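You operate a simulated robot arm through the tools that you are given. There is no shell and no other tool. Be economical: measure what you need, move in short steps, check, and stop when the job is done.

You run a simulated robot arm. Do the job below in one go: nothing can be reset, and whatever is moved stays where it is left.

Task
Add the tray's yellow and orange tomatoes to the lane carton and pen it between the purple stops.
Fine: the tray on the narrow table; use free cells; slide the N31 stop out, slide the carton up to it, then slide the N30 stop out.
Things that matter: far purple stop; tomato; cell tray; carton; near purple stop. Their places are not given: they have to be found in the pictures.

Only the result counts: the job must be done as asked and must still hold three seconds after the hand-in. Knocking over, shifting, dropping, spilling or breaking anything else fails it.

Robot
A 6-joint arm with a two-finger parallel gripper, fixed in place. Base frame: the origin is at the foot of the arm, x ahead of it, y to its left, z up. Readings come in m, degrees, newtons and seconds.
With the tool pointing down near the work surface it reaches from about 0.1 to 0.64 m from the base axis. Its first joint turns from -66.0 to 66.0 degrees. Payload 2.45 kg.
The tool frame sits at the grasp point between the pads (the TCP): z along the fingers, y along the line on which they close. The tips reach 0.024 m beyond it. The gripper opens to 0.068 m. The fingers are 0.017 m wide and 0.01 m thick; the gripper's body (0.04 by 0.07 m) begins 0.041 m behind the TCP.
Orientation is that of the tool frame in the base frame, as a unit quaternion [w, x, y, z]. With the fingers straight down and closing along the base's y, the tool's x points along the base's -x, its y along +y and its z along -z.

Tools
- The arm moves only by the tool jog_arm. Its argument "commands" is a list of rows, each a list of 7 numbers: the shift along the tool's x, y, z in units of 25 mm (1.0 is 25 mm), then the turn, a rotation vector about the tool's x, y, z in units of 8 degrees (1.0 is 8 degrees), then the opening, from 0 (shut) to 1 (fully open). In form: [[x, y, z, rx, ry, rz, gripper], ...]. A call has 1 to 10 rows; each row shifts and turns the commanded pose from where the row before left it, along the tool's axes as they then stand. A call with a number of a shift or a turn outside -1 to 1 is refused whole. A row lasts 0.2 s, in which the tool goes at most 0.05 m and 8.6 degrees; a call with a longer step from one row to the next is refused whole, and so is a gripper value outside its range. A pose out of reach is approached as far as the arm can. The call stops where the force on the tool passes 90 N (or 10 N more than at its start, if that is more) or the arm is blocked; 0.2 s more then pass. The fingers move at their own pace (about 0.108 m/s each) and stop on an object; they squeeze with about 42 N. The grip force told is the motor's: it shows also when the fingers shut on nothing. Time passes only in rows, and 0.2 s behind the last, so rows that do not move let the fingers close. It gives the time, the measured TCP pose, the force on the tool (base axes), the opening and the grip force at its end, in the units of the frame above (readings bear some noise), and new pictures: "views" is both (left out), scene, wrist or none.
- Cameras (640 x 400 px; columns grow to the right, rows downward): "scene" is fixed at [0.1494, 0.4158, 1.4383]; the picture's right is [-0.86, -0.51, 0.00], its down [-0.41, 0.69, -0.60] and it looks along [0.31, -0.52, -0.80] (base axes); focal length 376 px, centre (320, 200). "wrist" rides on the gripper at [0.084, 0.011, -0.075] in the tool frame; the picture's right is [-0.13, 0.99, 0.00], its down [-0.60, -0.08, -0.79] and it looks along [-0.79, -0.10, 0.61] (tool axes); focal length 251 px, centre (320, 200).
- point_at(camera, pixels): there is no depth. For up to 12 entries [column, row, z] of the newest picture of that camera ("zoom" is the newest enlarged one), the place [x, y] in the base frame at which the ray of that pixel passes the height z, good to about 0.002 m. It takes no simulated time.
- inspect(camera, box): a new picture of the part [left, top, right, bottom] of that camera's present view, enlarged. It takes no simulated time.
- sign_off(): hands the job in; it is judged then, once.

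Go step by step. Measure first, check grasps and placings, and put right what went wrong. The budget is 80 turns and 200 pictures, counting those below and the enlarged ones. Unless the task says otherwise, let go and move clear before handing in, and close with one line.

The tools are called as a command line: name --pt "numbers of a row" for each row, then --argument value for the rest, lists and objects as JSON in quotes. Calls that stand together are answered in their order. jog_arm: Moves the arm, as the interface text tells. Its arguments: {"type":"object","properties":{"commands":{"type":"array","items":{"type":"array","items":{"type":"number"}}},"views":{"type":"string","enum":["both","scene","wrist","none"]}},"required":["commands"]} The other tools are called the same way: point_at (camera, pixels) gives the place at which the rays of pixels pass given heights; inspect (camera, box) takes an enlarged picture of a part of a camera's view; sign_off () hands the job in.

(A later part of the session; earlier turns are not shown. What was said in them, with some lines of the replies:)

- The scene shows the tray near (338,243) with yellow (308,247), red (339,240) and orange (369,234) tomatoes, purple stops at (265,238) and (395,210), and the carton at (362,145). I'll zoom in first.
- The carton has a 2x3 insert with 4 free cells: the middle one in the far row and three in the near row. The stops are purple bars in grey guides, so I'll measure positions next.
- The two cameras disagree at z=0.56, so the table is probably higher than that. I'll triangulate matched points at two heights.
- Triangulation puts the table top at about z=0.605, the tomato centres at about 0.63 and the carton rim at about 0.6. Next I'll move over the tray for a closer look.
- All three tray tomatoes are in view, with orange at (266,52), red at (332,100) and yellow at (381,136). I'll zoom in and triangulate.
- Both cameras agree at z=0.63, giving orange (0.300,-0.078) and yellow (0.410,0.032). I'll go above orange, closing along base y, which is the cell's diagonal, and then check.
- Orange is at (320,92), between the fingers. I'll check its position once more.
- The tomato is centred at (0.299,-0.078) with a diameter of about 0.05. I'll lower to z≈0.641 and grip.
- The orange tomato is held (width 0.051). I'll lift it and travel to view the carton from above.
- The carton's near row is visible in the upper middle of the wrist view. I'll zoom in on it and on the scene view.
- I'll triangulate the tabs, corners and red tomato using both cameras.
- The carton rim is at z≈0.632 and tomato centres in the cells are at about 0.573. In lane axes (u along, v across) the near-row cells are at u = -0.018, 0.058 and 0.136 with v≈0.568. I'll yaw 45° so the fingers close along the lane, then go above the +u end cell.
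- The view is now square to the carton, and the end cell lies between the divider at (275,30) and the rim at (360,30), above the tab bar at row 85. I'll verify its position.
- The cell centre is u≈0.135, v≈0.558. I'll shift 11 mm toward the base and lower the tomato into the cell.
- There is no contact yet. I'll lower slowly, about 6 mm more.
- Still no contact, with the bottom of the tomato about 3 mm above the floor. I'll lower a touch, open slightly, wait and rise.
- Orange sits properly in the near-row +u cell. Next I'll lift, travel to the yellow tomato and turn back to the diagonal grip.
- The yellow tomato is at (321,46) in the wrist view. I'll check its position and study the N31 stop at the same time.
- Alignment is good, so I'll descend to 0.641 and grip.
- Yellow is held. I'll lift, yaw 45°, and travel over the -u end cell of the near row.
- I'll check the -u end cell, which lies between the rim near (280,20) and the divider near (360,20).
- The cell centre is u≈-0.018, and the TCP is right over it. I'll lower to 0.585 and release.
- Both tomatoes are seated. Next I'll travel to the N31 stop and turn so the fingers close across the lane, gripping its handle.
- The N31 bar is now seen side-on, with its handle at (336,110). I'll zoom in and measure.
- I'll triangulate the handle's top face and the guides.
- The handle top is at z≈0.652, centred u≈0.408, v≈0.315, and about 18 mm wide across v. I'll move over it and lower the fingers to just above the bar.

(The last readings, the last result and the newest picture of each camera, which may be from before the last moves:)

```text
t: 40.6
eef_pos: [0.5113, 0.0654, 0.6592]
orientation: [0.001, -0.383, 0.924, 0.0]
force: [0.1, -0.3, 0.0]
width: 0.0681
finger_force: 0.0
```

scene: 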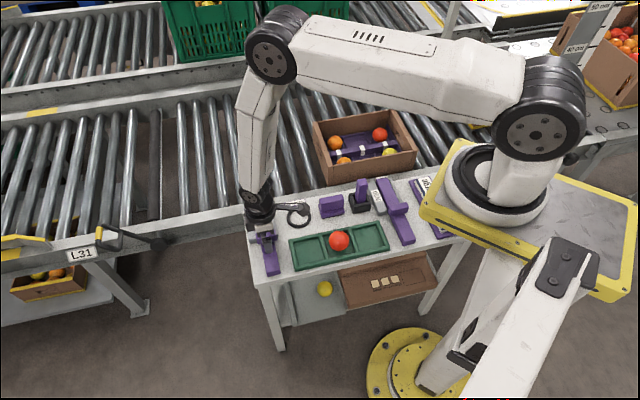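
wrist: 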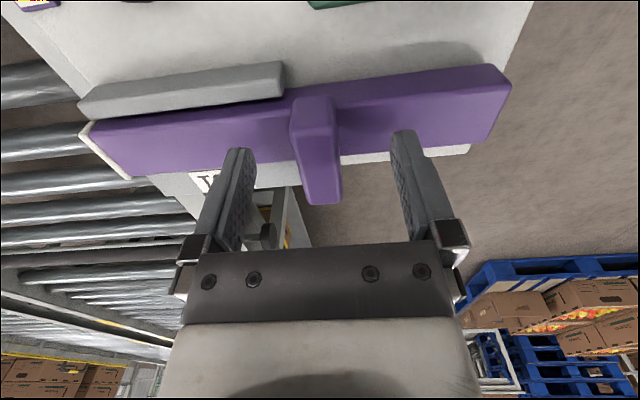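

The fingers straddle the handle. I'll lower 3 mm and close.

jog_arm --pt "0 0 0.12 0 0 0 1" --pt "0 0 0 0 0 0 0" --pt "0 0 0 0 0 0 0" --pt "0 0 0 0 0 0 0" --views "wrist"

```text
t: 41.6
eef_pos: [0.5124, 0.0665, 0.6572]
orientation: [0.0, -0.382, 0.924, 0.0]
force: [0.5, -1.7, -0.2]
width: 0.02
finger_force: 37.5
```

wrist: 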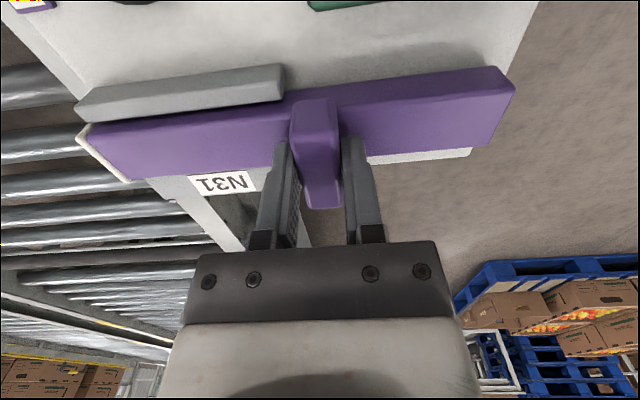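

The handle is gripped (0.020). I'll slide it 25 mm toward the lane as a test.

jog_arm --pt "0 -0.25 0 0 0 0 0" --pt "0 -0.25 0 0 0 0 0" --pt "0 -0.25 0 0 0 0 0" --pt "0 -0.25 0 0 0 0 0" --pt "0 0 0 0 0 0 0"

```text
t: 42.8
eef_pos: [0.5304, 0.0489, 0.6568]
orientation: [0.0, -0.383, 0.924, 0.0]
force: [-2.1, -0.1, 10.5]
width: 0.0198
finger_force: 37.5
```

scene: 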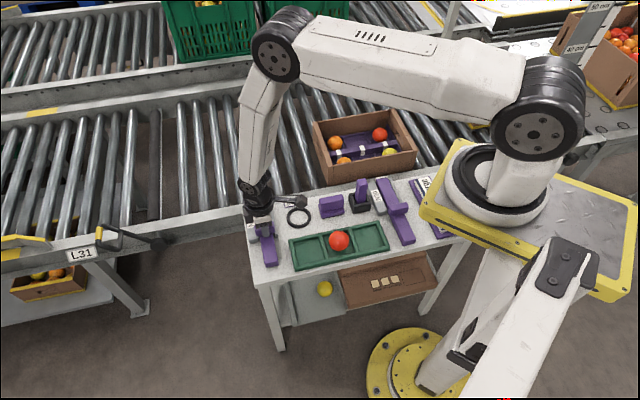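
wrist: 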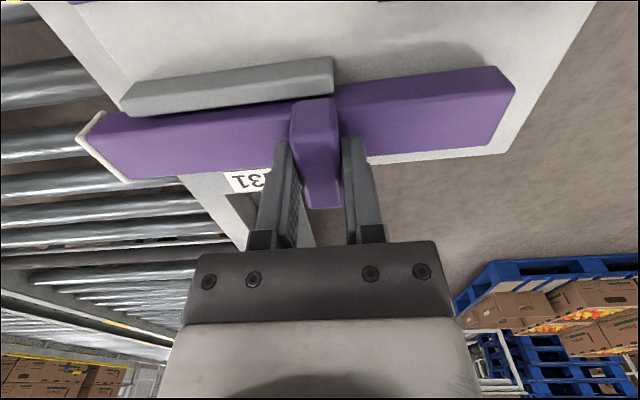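

It slides freely, and the white piece is the tip pad moving with the bar. I'll continue 75 mm.

jog_arm --pt "0 -0.3 -0.03 0 0 0 0" --pt "0 -0.3 0 0 0 0 0" --pt "0 -0.3 0 0 0 0 0" --pt "0 -0.3 0 0 0 0 0" --pt "0 -0.3 0 0 0 0 0" --pt "0 -0.3 0 0 0 0 0" --pt "0 -0.3 0 0 0 0 0" --pt "0 -0.3 0 0 0 0 0" --pt "0 -0.3 0 0 0 0 0" --pt "0 -0.3 0 0 0 0 0"

```text
t: 45.0
eef_pos: [0.5831, -0.0032, 0.6557]
orientation: [-0.001, -0.384, 0.923, 0.0]
force: [4.4, 7.7, -26.4]
width: 0.02
finger_force: 37.7
```

scene: 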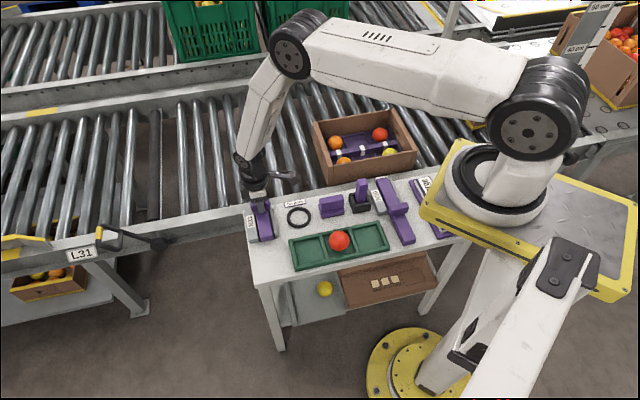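
wrist: 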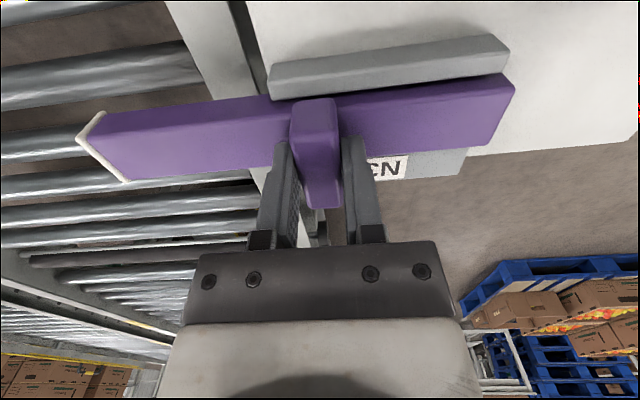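

Travel is 0.0995 m with no lateral block, and the bar tip is at about v=0.534, only just past the carton's near wall (0.513). I'll continue gently for more engagement and correct z.

jog_arm --pt "0 -0.2 0.04 0 0 0 0" --pt "0 -0.2 0 0 0 0 0" --pt "0 -0.2 0 0 0 0 0" --pt "0 -0.2 0 0 0 0 0" --pt "0 0 0 0 0 0 0" --views "wrist"

```text
t: 46.2
eef_pos: [0.597, -0.0192, 0.6581]
orientation: [0.0, -0.383, 0.924, 0.001]
force: [-4.1, -1.4, -2.8]
width: 0.0197
finger_force: 37.8
```

wrist: 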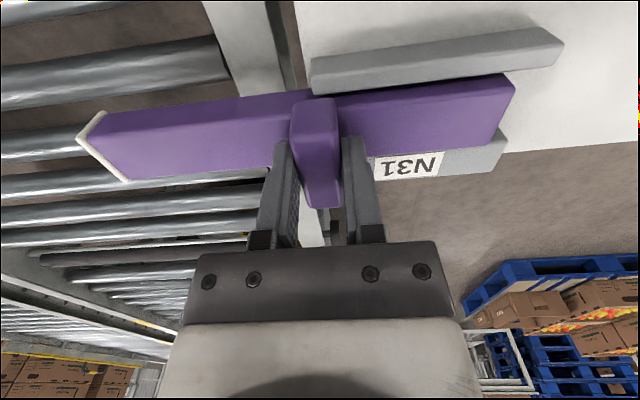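

It is still free (travel 0.12). I'll go another 20 mm and watch for a limit.

jog_arm --pt "0 -0.2 0 0 0 0 0" --pt "0 -0.2 0 0 0 0 0" --pt "0 -0.2 0 0 0 0 0" --pt "0 -0.2 0 0 0 0 0" --pt "0 0 0 0 0 0 0" --views "both"

```text
t: 47.4
eef_pos: [0.6109, -0.034, 0.6575]
orientation: [0.0, -0.382, 0.924, 0.0]
force: [-4.7, -1.5, 3.0]
width: 0.0198
finger_force: 37.5
```

scene: 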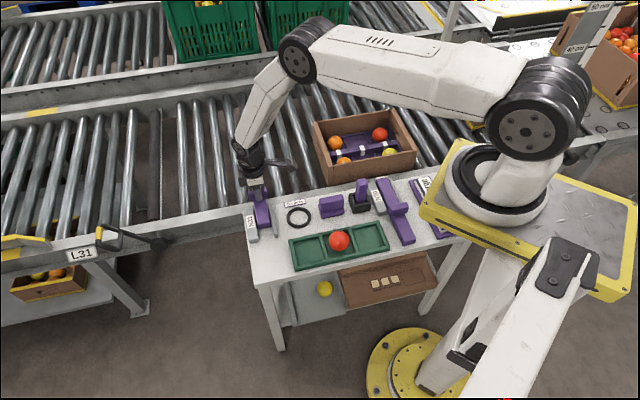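
wrist: 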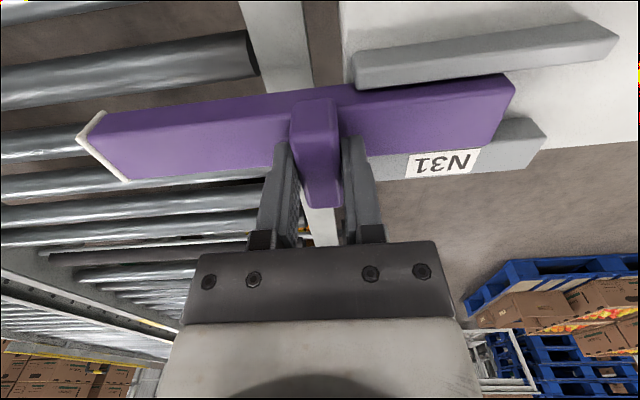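

Travel is 0.141. I'll try 15 mm more to find the end of travel.

jog_arm --pt "0 -0.2 0 0 0 0 0" --pt "0 -0.2 0 0 0 0 0" --pt "0 -0.2 0 0 0 0 0" --pt "0 0 0 0 0 0 0" --views "wrist"

```text
t: 48.4
eef_pos: [0.6216, -0.0433, 0.6573]
orientation: [0.0, -0.383, 0.924, -0.001]
force: [-3.7, -0.3, 5.5]
width: 0.02
finger_force: 37.8
```

wrist: 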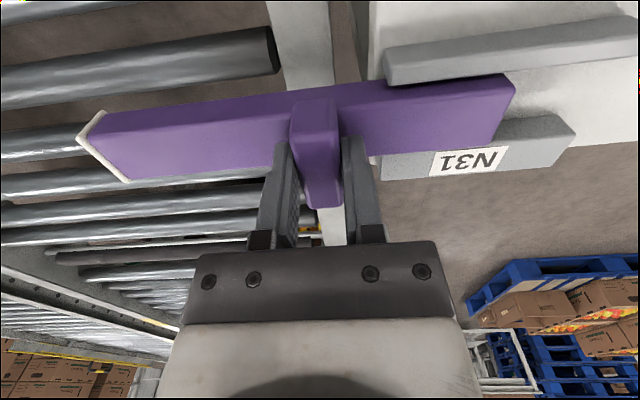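

Friction is still the only resistance. I'll push 12 mm more, which is close to my reach limit.

jog_arm --pt "0 -0.16 0 0 0 0 0" --pt "0 -0.16 0 0 0 0 0" --pt "0 -0.16 0 0 0 0 0" --pt "0 0 0 0 0 0 0" --views "wrist"

```text
t: 49.4
eef_pos: [0.6295, -0.0518, 0.657]
orientation: [0.0, -0.383, 0.924, 0.0]
force: [-4.2, -2.5, 6.7]
width: 0.02
finger_force: 37.4
```

wrist: 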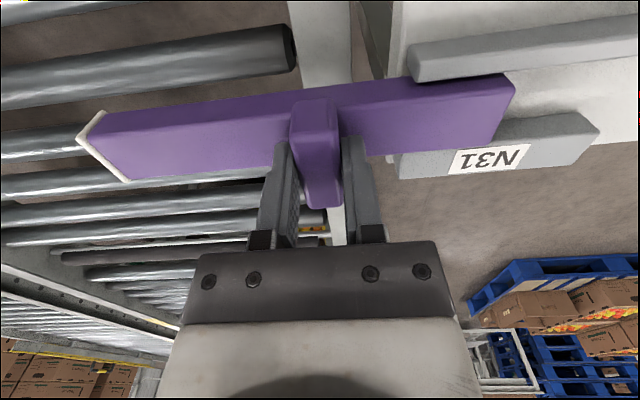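

Travel is 0.167. One more small push will show whether an end stop is near.

jog_arm --pt "0 -0.16 0 0 0 0 0" --pt "0 -0.16 0 0 0 0 0" --pt "0 0 0 0 0 0 0" --views "none"

```text
t: 50.2
eef_pos: [0.63, -0.0538, 0.6566]
orientation: [-0.004, -0.383, 0.924, 0.003]
force: [-28.8, 31.3, 35.0]
width: 0.0201
finger_force: 38.0
```

Resistance of −42 N along v means the end stop is reached at about 0.168 m of travel. I'll relax the push, open, rise and check.

jog_arm --pt "0 0.26 0 0 0 0 0" --pt "0 0 0 0 0 0 0" --pt "0 0 0 0 0 0 1" --pt "0 0 0 0 0 0 1" --pt "0 0 -0.5 0 0 0 1" --pt "0 0 -1 0 0 0 1" --pt "0 0 -1 0 0 0 1" --pt "0 0 -1 0 0 0 1" --pt "0 0 -1 0 0 0 1"

```text
t: 52.2
eef_pos: [0.6308, -0.0539, 0.7694]
orientation: [0.0, -0.383, 0.924, 0.0]
force: [-0.6, 0.5, 0.5]
width: 0.0682
finger_force: 0.0
```

scene: 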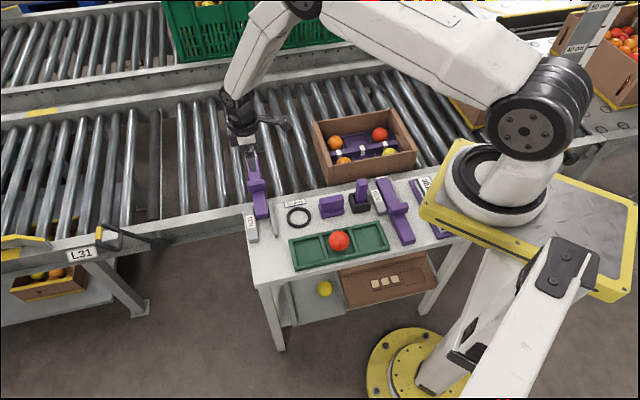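
wrist: 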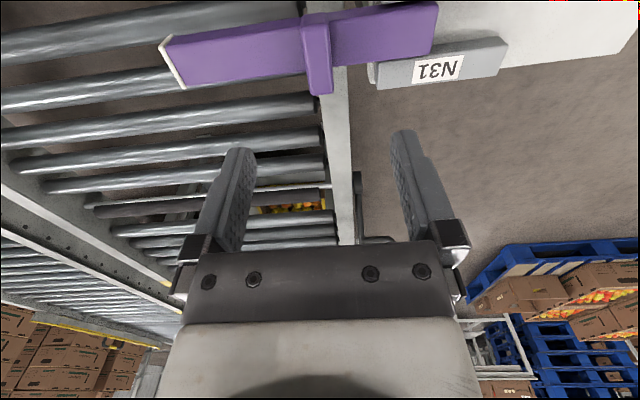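

N31 is fully out across the lane. Next I'll go over the middle of the carton's near wall (u≈0.058, v≈0.518) to grip it.

jog_arm --pt "1 -0.1 0 0 0 0 1" --pt "1 -0.1 0 0 0 0 1" --pt "1 -0.1 0 0 0 0 1" --pt "1 -0.1 0 0 0 0 1" --pt "1 -0.1 0 0 0 0 1" --pt "1 -0.1 0 0 0 0 1" --pt "1 -0.1 0 0 0 0 1" --pt "1 -0.1 0 0 0 0 1" --pt "1 -0.1 0 0 0 0 1" --pt "1 -0.1 0 0 0 0 1" --views "none"

jog_arm --pt "1 -0.1 0 0 0 0 1" --pt "1 -0.1 0 0 0 0 1" --pt "1 -0.1 0 0 0 0 1" --pt "1 -0.06 0 0 0 0 1" --pt "0 0 1 0 0 0 1" --pt "0 0 1 0 0 0 1" --pt "0 0 0 0 0 0 1"

```text
t: 54.4
eef_pos: [0.4715, -0.2475, 0.7703]
orientation: [0.0, -0.383, 0.924, 0.0]
force: [0.2, 0.4, 0.7]
width: 0.0679
finger_force: 0.0
```

```text
t: 56.0
eef_pos: [0.4067, -0.3228, 0.7182]
orientation: [0.0, -0.383, 0.924, 0.0]
force: [-0.7, -0.4, -0.4]
width: 0.0677
finger_force: 0.1
```

scene: 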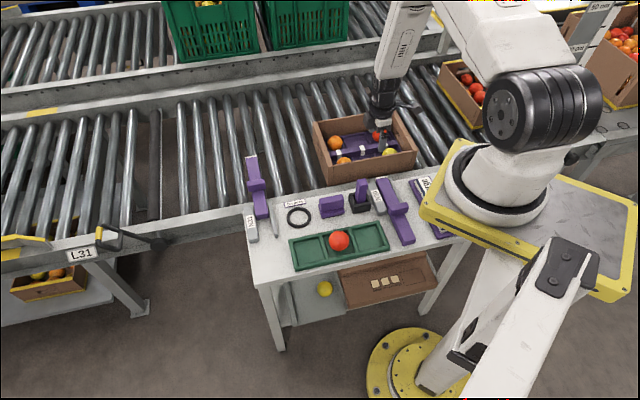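
wrist: 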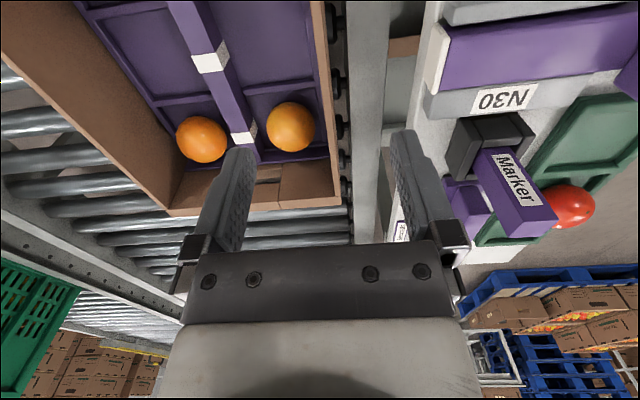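

The near wall's rim runs down column ~320 between the fingers. I'll measure the rim and the marker holder's clearance.

point_at --camera "wrist" --pixels '[[311, 20, 0.632], [325, 20, 0.632], [332, 150, 0.632], [338, 190, 0.632], [525, 225, 0.68], [525, 225, 0.65], [480, 150, 0.66], [330, 206, 0.632]]'

inspect --camera "wrist" --box '[220, 0, 460, 220]'

```text
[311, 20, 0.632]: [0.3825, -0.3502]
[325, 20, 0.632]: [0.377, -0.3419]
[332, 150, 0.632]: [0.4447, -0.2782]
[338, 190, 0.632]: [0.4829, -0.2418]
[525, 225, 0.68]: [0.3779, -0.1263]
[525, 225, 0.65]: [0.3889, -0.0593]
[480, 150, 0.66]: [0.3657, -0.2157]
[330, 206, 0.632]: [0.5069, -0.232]
```

```text
1.82 times, centred on (340, 110) of wrist
```

zoom: 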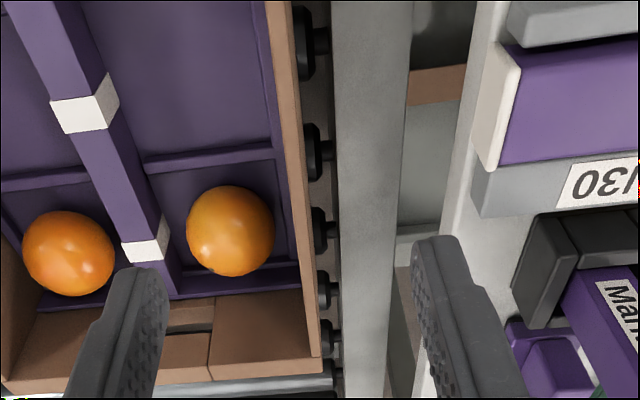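

The wall centre is v≈0.514 and the TCP is at 0.516, which is good. I'll descend to z≈0.622 with a moderate opening and close on the wall.

jog_arm --pt "0 0.06 0 0 0 0 0.65" --pt "0 0 1 0 0 0 0.65" --pt "0 0 1 0 0 0 0.65" --pt "0 0 1 0 0 0 0.65" --pt "0 0 0.85 0 0 0 0.65" --pt "0 0 0 0 0 0 0.65" --pt "0 0 0 0 0 0 0" --pt "0 0 0 0 0 0 0" --pt "0 0 0 0 0 0 0"

```text
t: 58.0
eef_pos: [0.4062, -0.3216, 0.622]
orientation: [0.0, -0.382, 0.924, 0.0]
force: [0.2, 0.6, -0.7]
width: 0.0055
finger_force: 28.3
```

scene: 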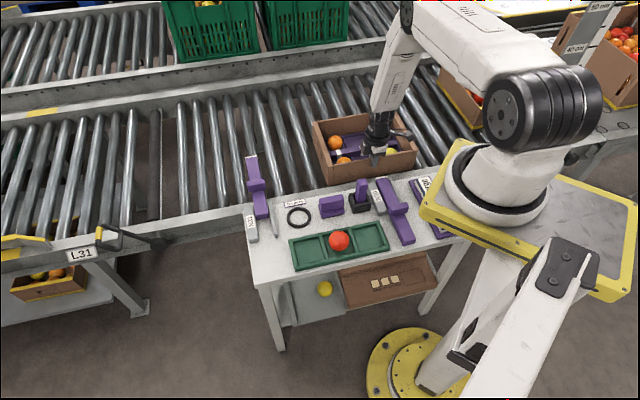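
wrist: 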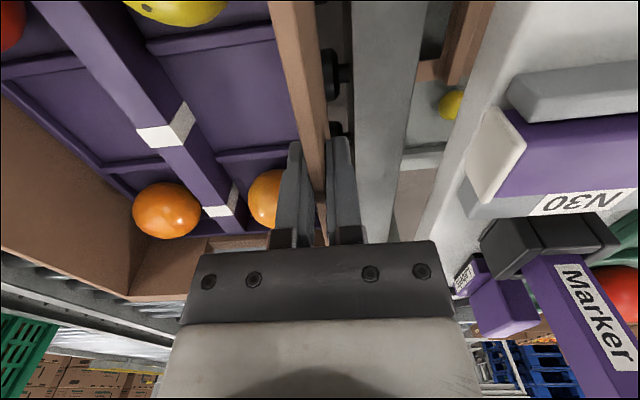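

The wall is held (5.5 mm). I'll drag the carton along the lane toward N31, gently.

jog_arm --pt "-0.15 0 0 0 0 0 0" --pt "-0.3 0 0 0 0 0 0" --pt "-0.4 0 0 0 0 0 0" --pt "-0.4 0 0 0 0 0 0" --pt "-0.4 0 0 0 0 0 0" --pt "-0.4 0 0 0 0 0 0" --pt "-0.4 0 0 0 0 0 0" --pt "-0.3 0 0 0 0 0 0" --pt "-0.15 0 0 0 0 0 0" --pt "0 0 0 0 0 0 0"

```text
t: 60.2
eef_pos: [0.4579, -0.2718, 0.622]
orientation: [-0.001, -0.382, 0.924, 0.001]
force: [-0.7, -0.3, 2.3]
width: 0.0055
finger_force: 28.8
```

scene: 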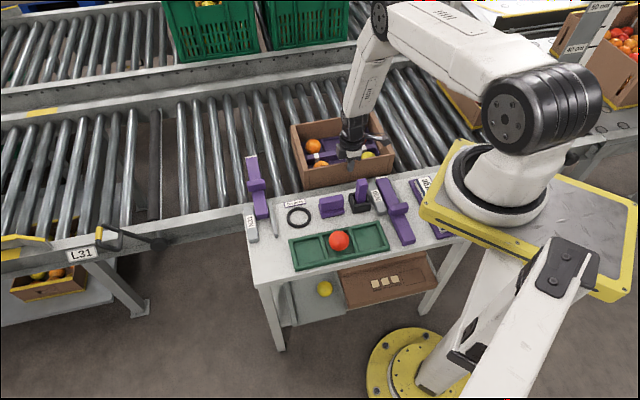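
wrist: 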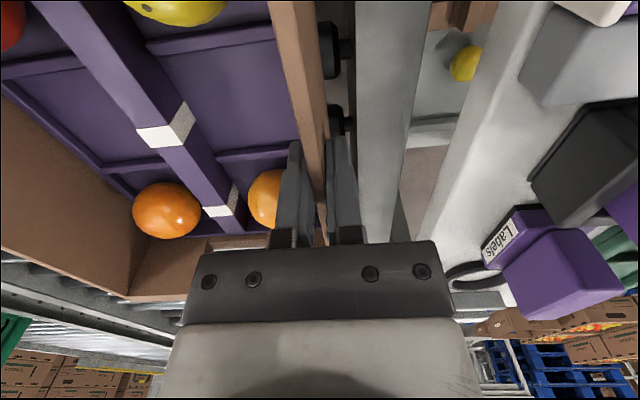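

The carton came along cleanly (72 mm). I'll go another 90 mm.

jog_arm --pt "-0.2 0 0 0 0 0 0" --pt "-0.4 0 0 0 0 0 0" --pt "-0.5 0 0 0 0 0 0" --pt "-0.5 0 0 0 0 0 0" --pt "-0.5 0 0 0 0 0 0" --pt "-0.5 0 0 0 0 0 0" --pt "-0.5 0 0 0 0 0 0" --pt "-0.35 0 0 0 0 0 0" --pt "-0.15 0 0 0 0 0 0" --pt "0 0 0 0 0 0 0"

inspect --camera "scene" --box '[230, 110, 390, 230]'

```text
t: 62.4
eef_pos: [0.5213, -0.2093, 0.6229]
orientation: [0.0, -0.383, 0.924, 0.0]
force: [-0.3, 0.1, 11.7]
width: 0.0061
finger_force: 28.6
```

scene: 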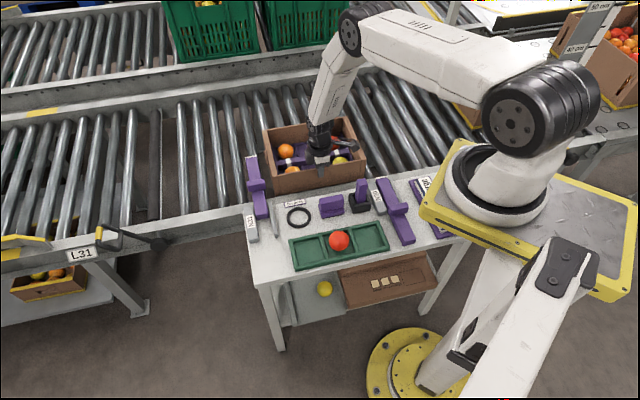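
wrist: 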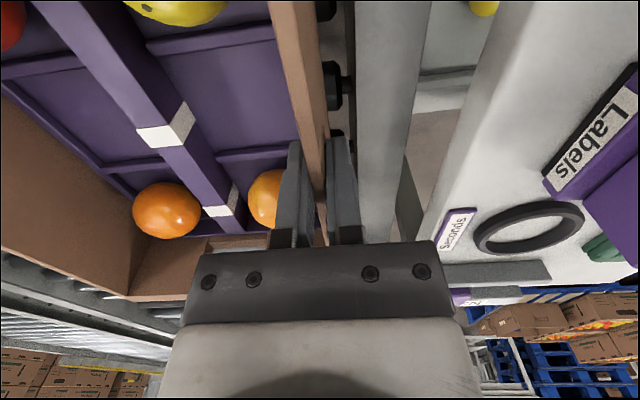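

```text
3.33 times, centred on (310, 170) of scene
```

zoom: 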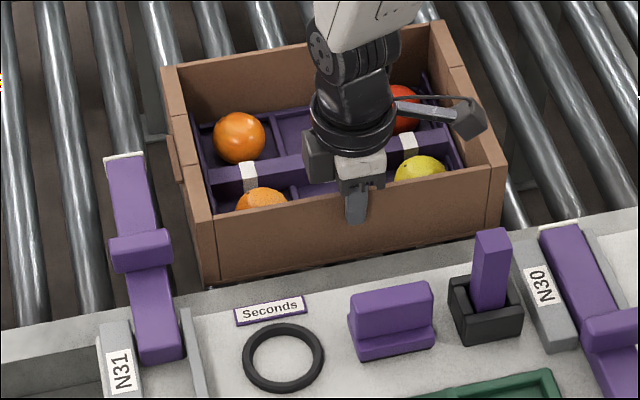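

About 40 mm remain to N31's face. I'll move 30 mm, then creep.

jog_arm --pt "-0.3 0 -0.02 0 0 0 0" --pt "-0.3 0 0 0 0 0 0" --pt "-0.3 0 0 0 0 0 0" --pt "-0.2 0 0 0 0 0 0" --pt "-0.1 0 0 0 0 0 0" --pt "0 0 0 0 0 0 0" --views "scene"

inspect --camera "scene" --box '[230, 110, 390, 230]'

```text
t: 63.8
eef_pos: [0.5389, -0.1873, 0.622]
orientation: [-0.003, -0.381, 0.924, 0.003]
force: [-24.9, -18.0, 11.3]
width: 0.0059
finger_force: 28.4
```

scene: 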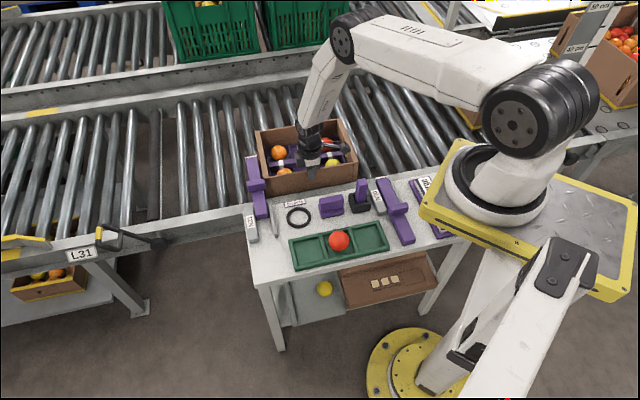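

```text
3.33 times, centred on (310, 170) of scene
```

zoom: 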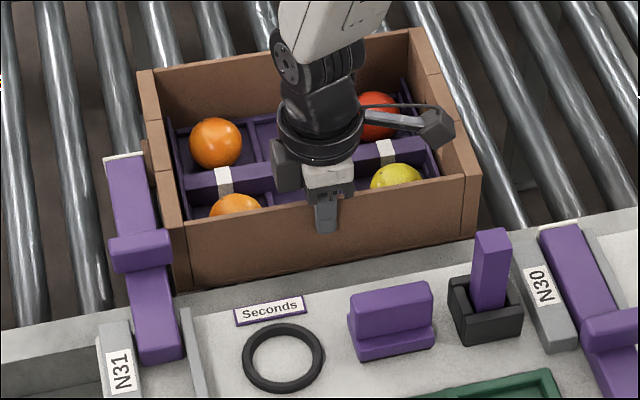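

The carton has met N31, with about 30 N of contact force along u. I'll relax the push, let go and rise.

jog_arm --pt "0.06 0 0 0 0 0 0" --pt "0 0 0 0 0 0 0" --pt "0 0 0 0 0 0 0.5" --pt "0 0 0 0 0 0 0.5" --pt "0 0 -0.5 0 0 0 0.5" --pt "0 0 -1 0 0 0 0.5" --pt "0 0 -1 0 0 0 0.5" --pt "0 0 -1 0 0 0 0.5" --pt "0 0 -1 0 0 0 0.8" --pt "0 0 -1 0 0 0 1"

inspect --camera "scene" --box '[230, 110, 390, 230]'

inspect --camera "wrist" --box '[130, 0, 450, 200]'

```text
t: 66.0
eef_pos: [0.5398, -0.1886, 0.7614]
orientation: [0.0, -0.383, 0.924, 0.0]
force: [0.2, 0.7, 0.0]
width: 0.0682
finger_force: 0.2
```

scene: 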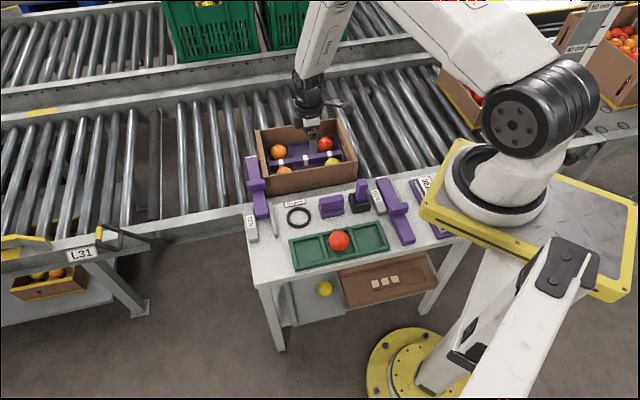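
wrist: 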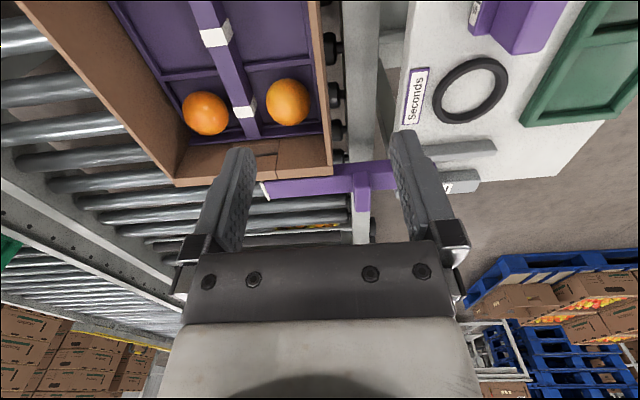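

```text
3.33 times, centred on (310, 170) of scene
```

zoom: 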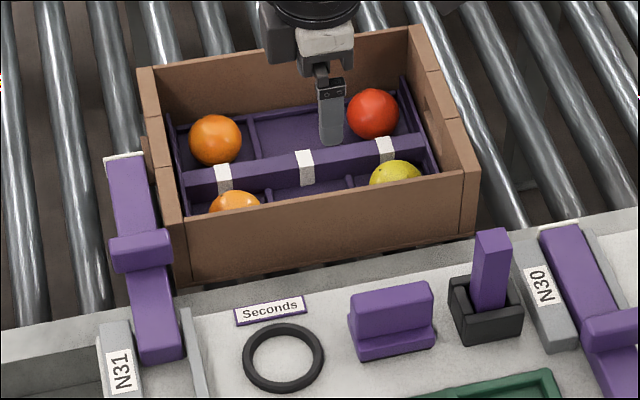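

```text
2.00 times, centred on (290, 100) of wrist
```

zoom: 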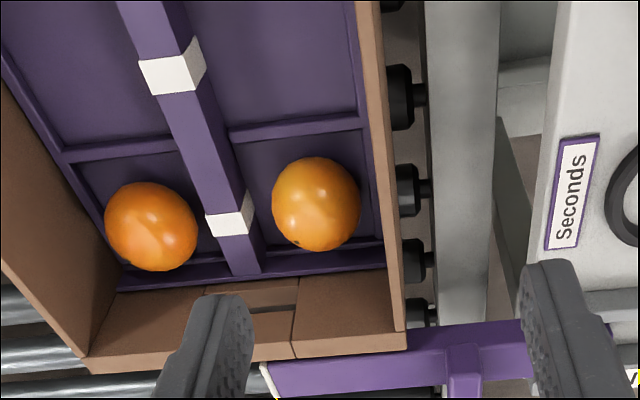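

The carton stays snug against N31. Now I'll move to the N30 stop.

jog_arm --pt "0.91 0.74 0 0 0 0 1" --pt "0.91 0.74 0 0 0 0 1" --pt "0.91 0.74 0 0 0 0 1" --pt "0.91 0.74 0 0 0 0 1" --pt "0.91 0.74 0 0 0 0 1" --pt "0.91 0.74 0 0 0 0 1" --pt "0.91 0.74 0 0 0 0 1" --pt "0.91 0.74 0 0 0 0 1" --pt "0.91 0.74 0 0 0 0 1" --pt "0.91 0.74 0 0 0 0 1"

inspect --camera "scene" --box '[310, 120, 470, 240]'

inspect --camera "wrist" --box '[150, 0, 480, 200]'

```text
t: 68.2
eef_pos: [0.249, -0.2186, 0.7612]
orientation: [0.0, -0.383, 0.924, 0.0]
force: [-0.1, 0.3, -0.3]
width: 0.0679
finger_force: 0.0
```

scene: 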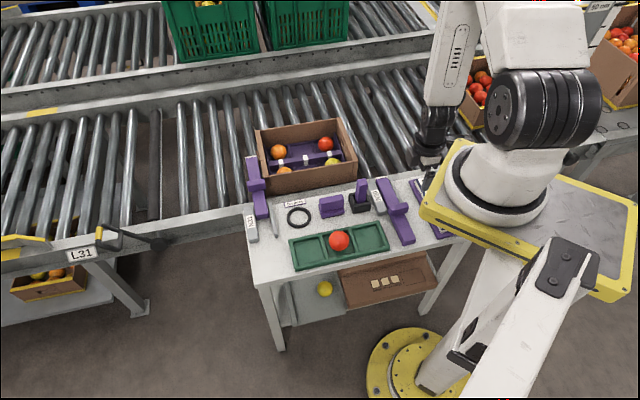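
wrist: 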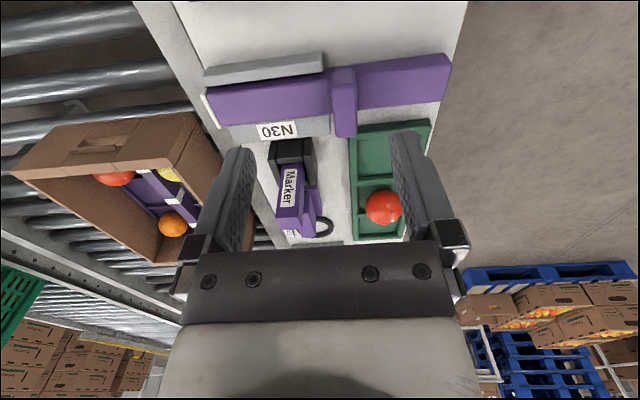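

```text
3.33 times, centred on (390, 180) of scene
```

zoom: 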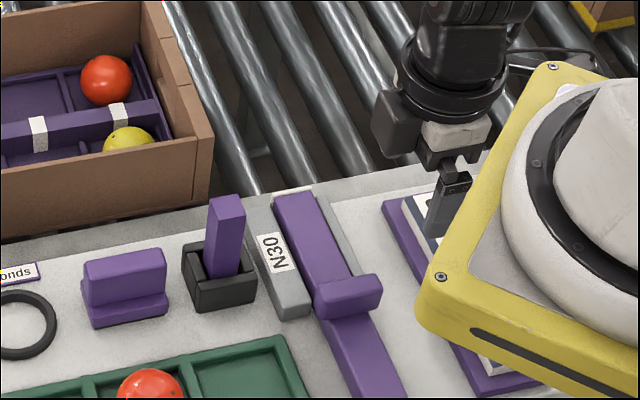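

```text
1.94 times, centred on (315, 100) of wrist
```

zoom: 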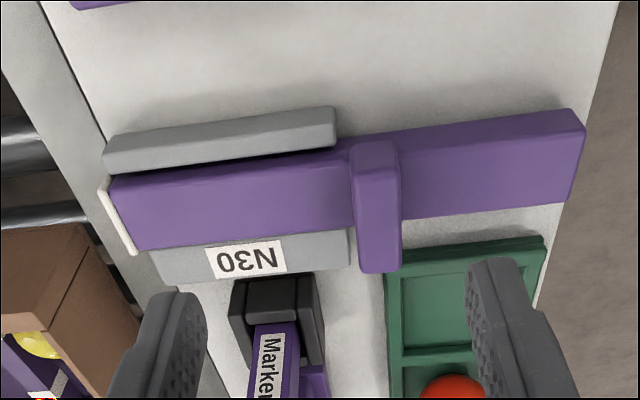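

The N30 handle is at about (345,110). I'll measure the handle, the marker and the carton's rear corner.

point_at --camera "wrist" --pixels '[[345.4, 110.4, 0.652], [331, 84, 0.652], [356, 80, 0.652], [335, 138, 0.652], [357, 136, 0.652], [193.8, 113, 0.632], [217, 126, 0.625], [207, 92, 0.625], [278, 230, 0.68], [303, 230, 0.68], [272, 160, 0.63]]'

point_at --camera "scene" --pixels '[[398, 208, 0.652], [361.6, 180, 0.68], [358, 163, 0.632], [377, 178, 0.625], [388, 176, 0.625]]'

```text
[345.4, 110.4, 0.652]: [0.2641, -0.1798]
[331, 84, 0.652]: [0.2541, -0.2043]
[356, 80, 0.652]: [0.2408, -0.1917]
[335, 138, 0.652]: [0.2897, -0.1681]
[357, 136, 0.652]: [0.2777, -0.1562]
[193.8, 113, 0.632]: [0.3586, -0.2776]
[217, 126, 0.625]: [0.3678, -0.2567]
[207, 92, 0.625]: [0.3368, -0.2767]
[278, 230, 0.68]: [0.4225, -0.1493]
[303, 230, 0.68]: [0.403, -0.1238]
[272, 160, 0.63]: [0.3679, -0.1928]
```

```text
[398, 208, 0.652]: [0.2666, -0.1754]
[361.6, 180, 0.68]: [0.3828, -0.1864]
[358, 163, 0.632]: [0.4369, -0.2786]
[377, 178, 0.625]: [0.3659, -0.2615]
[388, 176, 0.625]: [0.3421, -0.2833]
```

The handle centre is u≈0.0605, v≈0.315, the bar edge is u≈0.079 and the carton's rear is u≈0.112, so there is clearance. I'll lower onto the handle and grip it.

jog_arm --pt "-0.78 0.31 0 0 0 0 1" --pt "-0.78 0.31 0 0 0 0 1" --pt "0 0 1 0 0 0 1" --pt "0 0 1 0 0 0 1" --pt "0 0 1 0 0 0 1" --pt "0 0 1 0 0 0 1" --pt "0 0 0.16 0 0 0 1" --pt "0 0 0 0 0 0 0" --pt "0 0 0 0 0 0 0" --pt "0 0 0 0 0 0 0"

```text
t: 70.4
eef_pos: [0.2658, -0.1798, 0.6561]
orientation: [0.0, -0.383, 0.924, 0.0]
force: [0.1, -0.8, -8.4]
width: 0.0198
finger_force: 37.8
```

scene: 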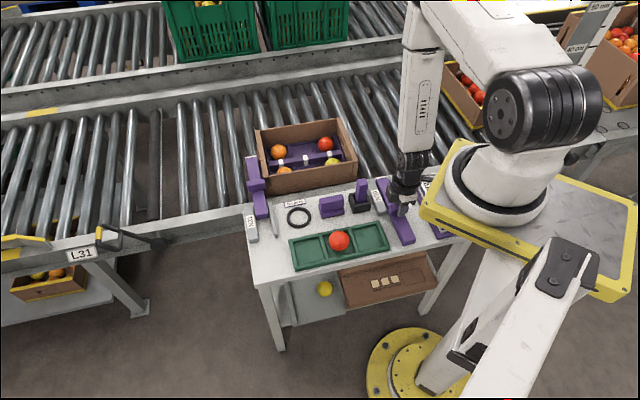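
wrist: 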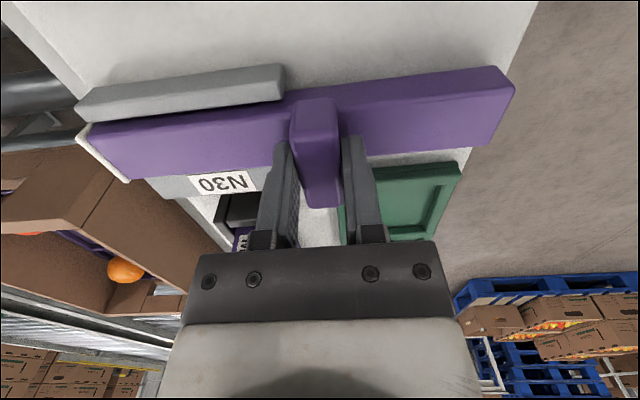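

The handle is gripped (0.0198). I'll slide N30 out 95 mm first, then check.

jog_arm --pt "0 -0.2 0 0 0 0 0" --pt "0 -0.4 0 0 0 0 0" --pt "0 -0.4 0 0 0 0 0" --pt "0 -0.4 0 0 0 0 0" --pt "0 -0.5 0 0 0 0 0" --pt "0 -0.5 0 0 0 0 0" --pt "0 -0.5 0 0 0 0 0" --pt "0 -0.5 0 0 0 0 0" --pt "0 -0.4 0 0 0 0 0" --pt "0 0 0 0 0 0 0"

```text
t: 72.6
eef_pos: [0.3328, -0.2465, 0.6573]
orientation: [0.0, -0.382, 0.924, -0.001]
force: [-14.5, -13.4, 2.1]
width: 0.0197
finger_force: 37.8
```

scene: 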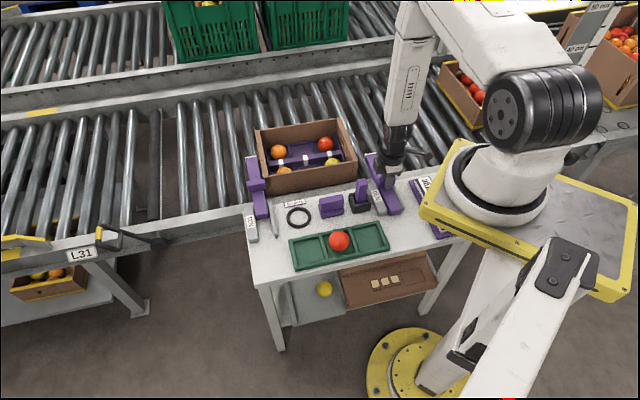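
wrist: 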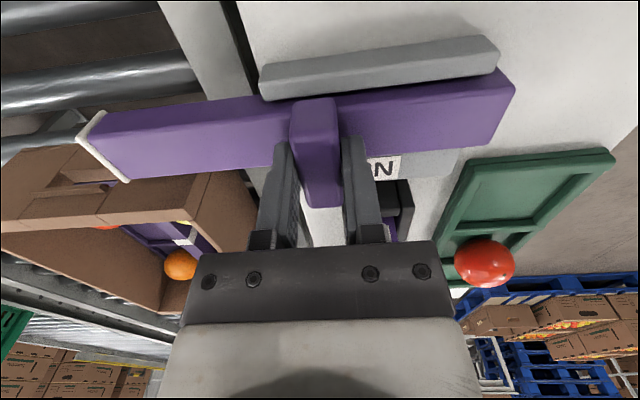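

Travel is about 95 mm with some sideways force (−20 N along u). Before continuing I'll check that the bar is clear of the carton.

inspect --camera "scene" --box '[310, 120, 430, 210]'

inspect --camera "wrist" --box '[0, 60, 320, 260]'

```text
4.44 times, centred on (370, 165) of scene
```

zoom: 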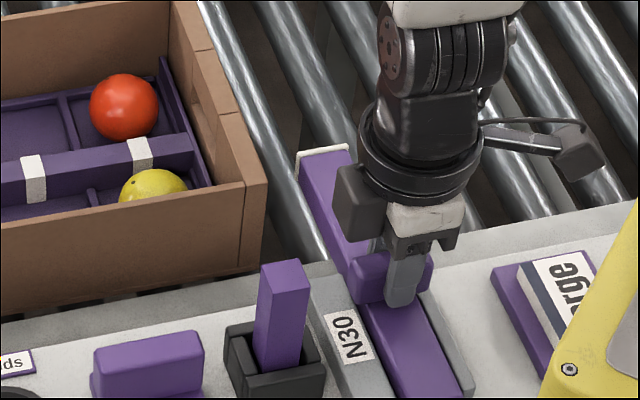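

```text
2.00 times, centred on (160, 160) of wrist
```

zoom: 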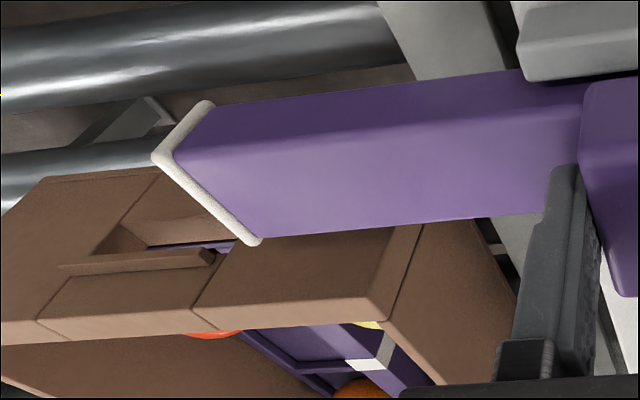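

There is a clear gap between the bar and the carton. I'll ease the lateral offset and continue to near the end of travel.

jog_arm --pt "0.03 -0.3 0 0 0 0 0" --pt "0 -0.4 0 0 0 0 0" --pt "0 -0.4 0 0 0 0 0" --pt "0 -0.4 0 0 0 0 0" --pt "0 -0.4 0 0 0 0 0" --pt "0 -0.3 0 0 0 0 0" --pt "0 -0.3 0 0 0 0 0" --pt "0 -0.2 0 0 0 0 0" --pt "0 0 0 0 0 0 0"

```text
t: 74.6
eef_pos: [0.3809, -0.2943, 0.6562]
orientation: [0.0, -0.384, 0.923, 0.0]
force: [17.4, 19.7, 11.5]
width: 0.0202
finger_force: 37.1
```

scene: 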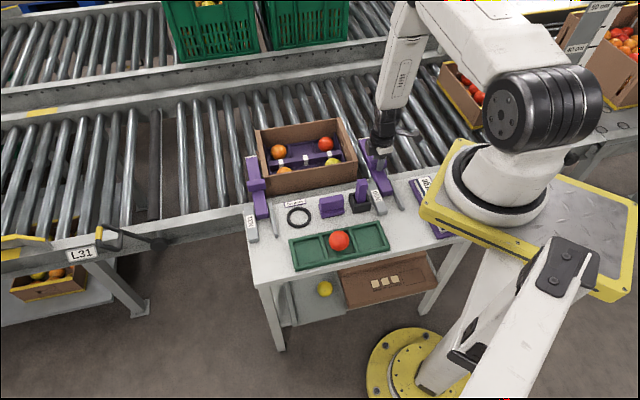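
wrist: 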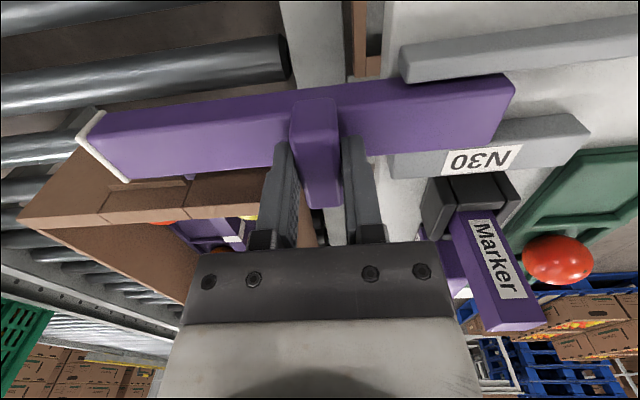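

Travel is 0.162, near the end stop. I'll undo half of the lateral correction and push the last few millimetres.

jog_arm --pt "-0.016 -0.12 0 0 0 0 0" --pt "0 -0.12 0 0 0 0 0" --pt "0 -0.08 0 0 0 0 0" --pt "0 0 0 0 0 0 0" --views "none"

```text
t: 75.6
eef_pos: [0.3864, -0.3009, 0.6566]
orientation: [0.001, -0.383, 0.924, 0.0]
force: [11.2, 19.6, 12.8]
width: 0.0198
finger_force: 37.7
```

Travel is 0.171 with −6 N along v. I'll make one more small push to confirm the end.

jog_arm --pt "-0.015 -0.1 0 0 0 0 0" --pt "0 -0.1 0 0 0 0 0" --pt "0 0 0 0 0 0 0" --views "none"

```text
t: 76.4
eef_pos: [0.3867, -0.2999, 0.6573]
orientation: [-0.003, -0.383, 0.924, 0.006]
force: [-16.3, 25.6, 29.7]
width: 0.0199
finger_force: 37.5
```

The end stop is reached (about −30 N along v with no further motion). I'll relax, release, rise and check.

jog_arm --pt "0 0.16 0 0 0 0 0" --pt "0 0 0 0 0 0 0" --pt "0 0 0 0 0 0 1" --pt "0 0 0 0 0 0 1" --pt "0 0 -0.5 0 0 0 1" --pt "0 0 -1 0 0 0 1" --pt "0 0 -1 0 0 0 1" --pt "0 0 -1 0 0 0 1" --pt "0 0 -1 0 0 0 1" --pt "0 0 -1 0 0 0 1" --views "none"

jog_arm --pt "0.8 0.8 -0.5 0 0 0 1" --pt "0.8 0.8 -0.5 0 0 0 1" --pt "0.8 0.8 0 0 0 0 1" --pt "0.8 0.8 0 0 0 0 1" --pt "0 0 0 0 0 0 1"

inspect --camera "scene" --box '[230, 105, 430, 265]'

```text
t: 78.6
eef_pos: [0.3861, -0.3001, 0.794]
orientation: [0.0, -0.382, 0.924, -0.001]
force: [-1.2, 0.5, -0.1]
width: 0.0677
finger_force: 0.0
```

```text
t: 79.8
eef_pos: [0.2732, -0.3005, 0.819]
orientation: [-0.001, -0.382, 0.924, 0.0]
force: [0.4, -0.2, 0.2]
width: 0.068
finger_force: 0.0
```

scene: 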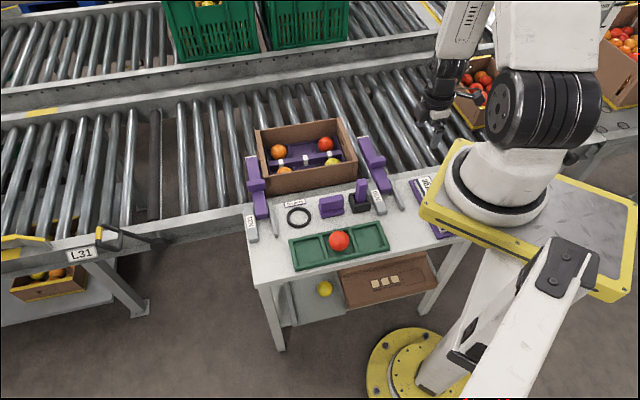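
wrist: 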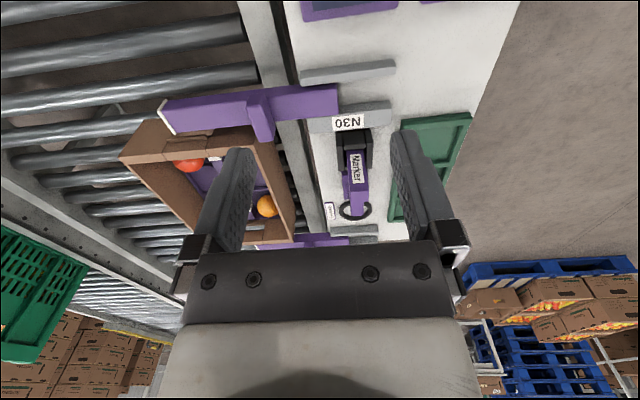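

```text
2.50 times, centred on (330, 185) of scene
```

zoom: 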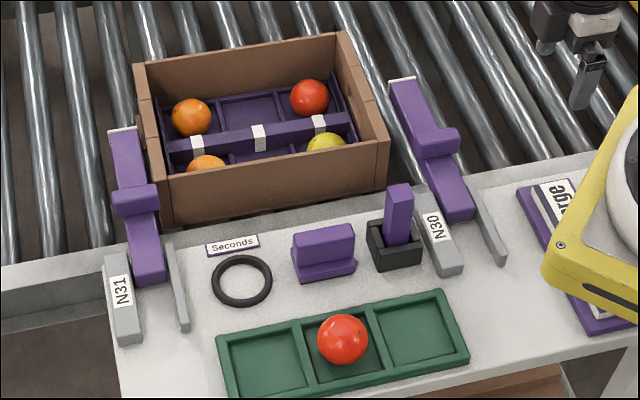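

Both stops are fully out on either side of the carton, yellow and orange sit in free cells, the red tomato is still in the tray, and the arm is clear. I'll hand it in.

sign_off

```text
The job is handed in.
```

The yellow and orange tomatoes are in free cells of the lane carton, and the carton rests against the N31 stop with N30 slid out behind it.
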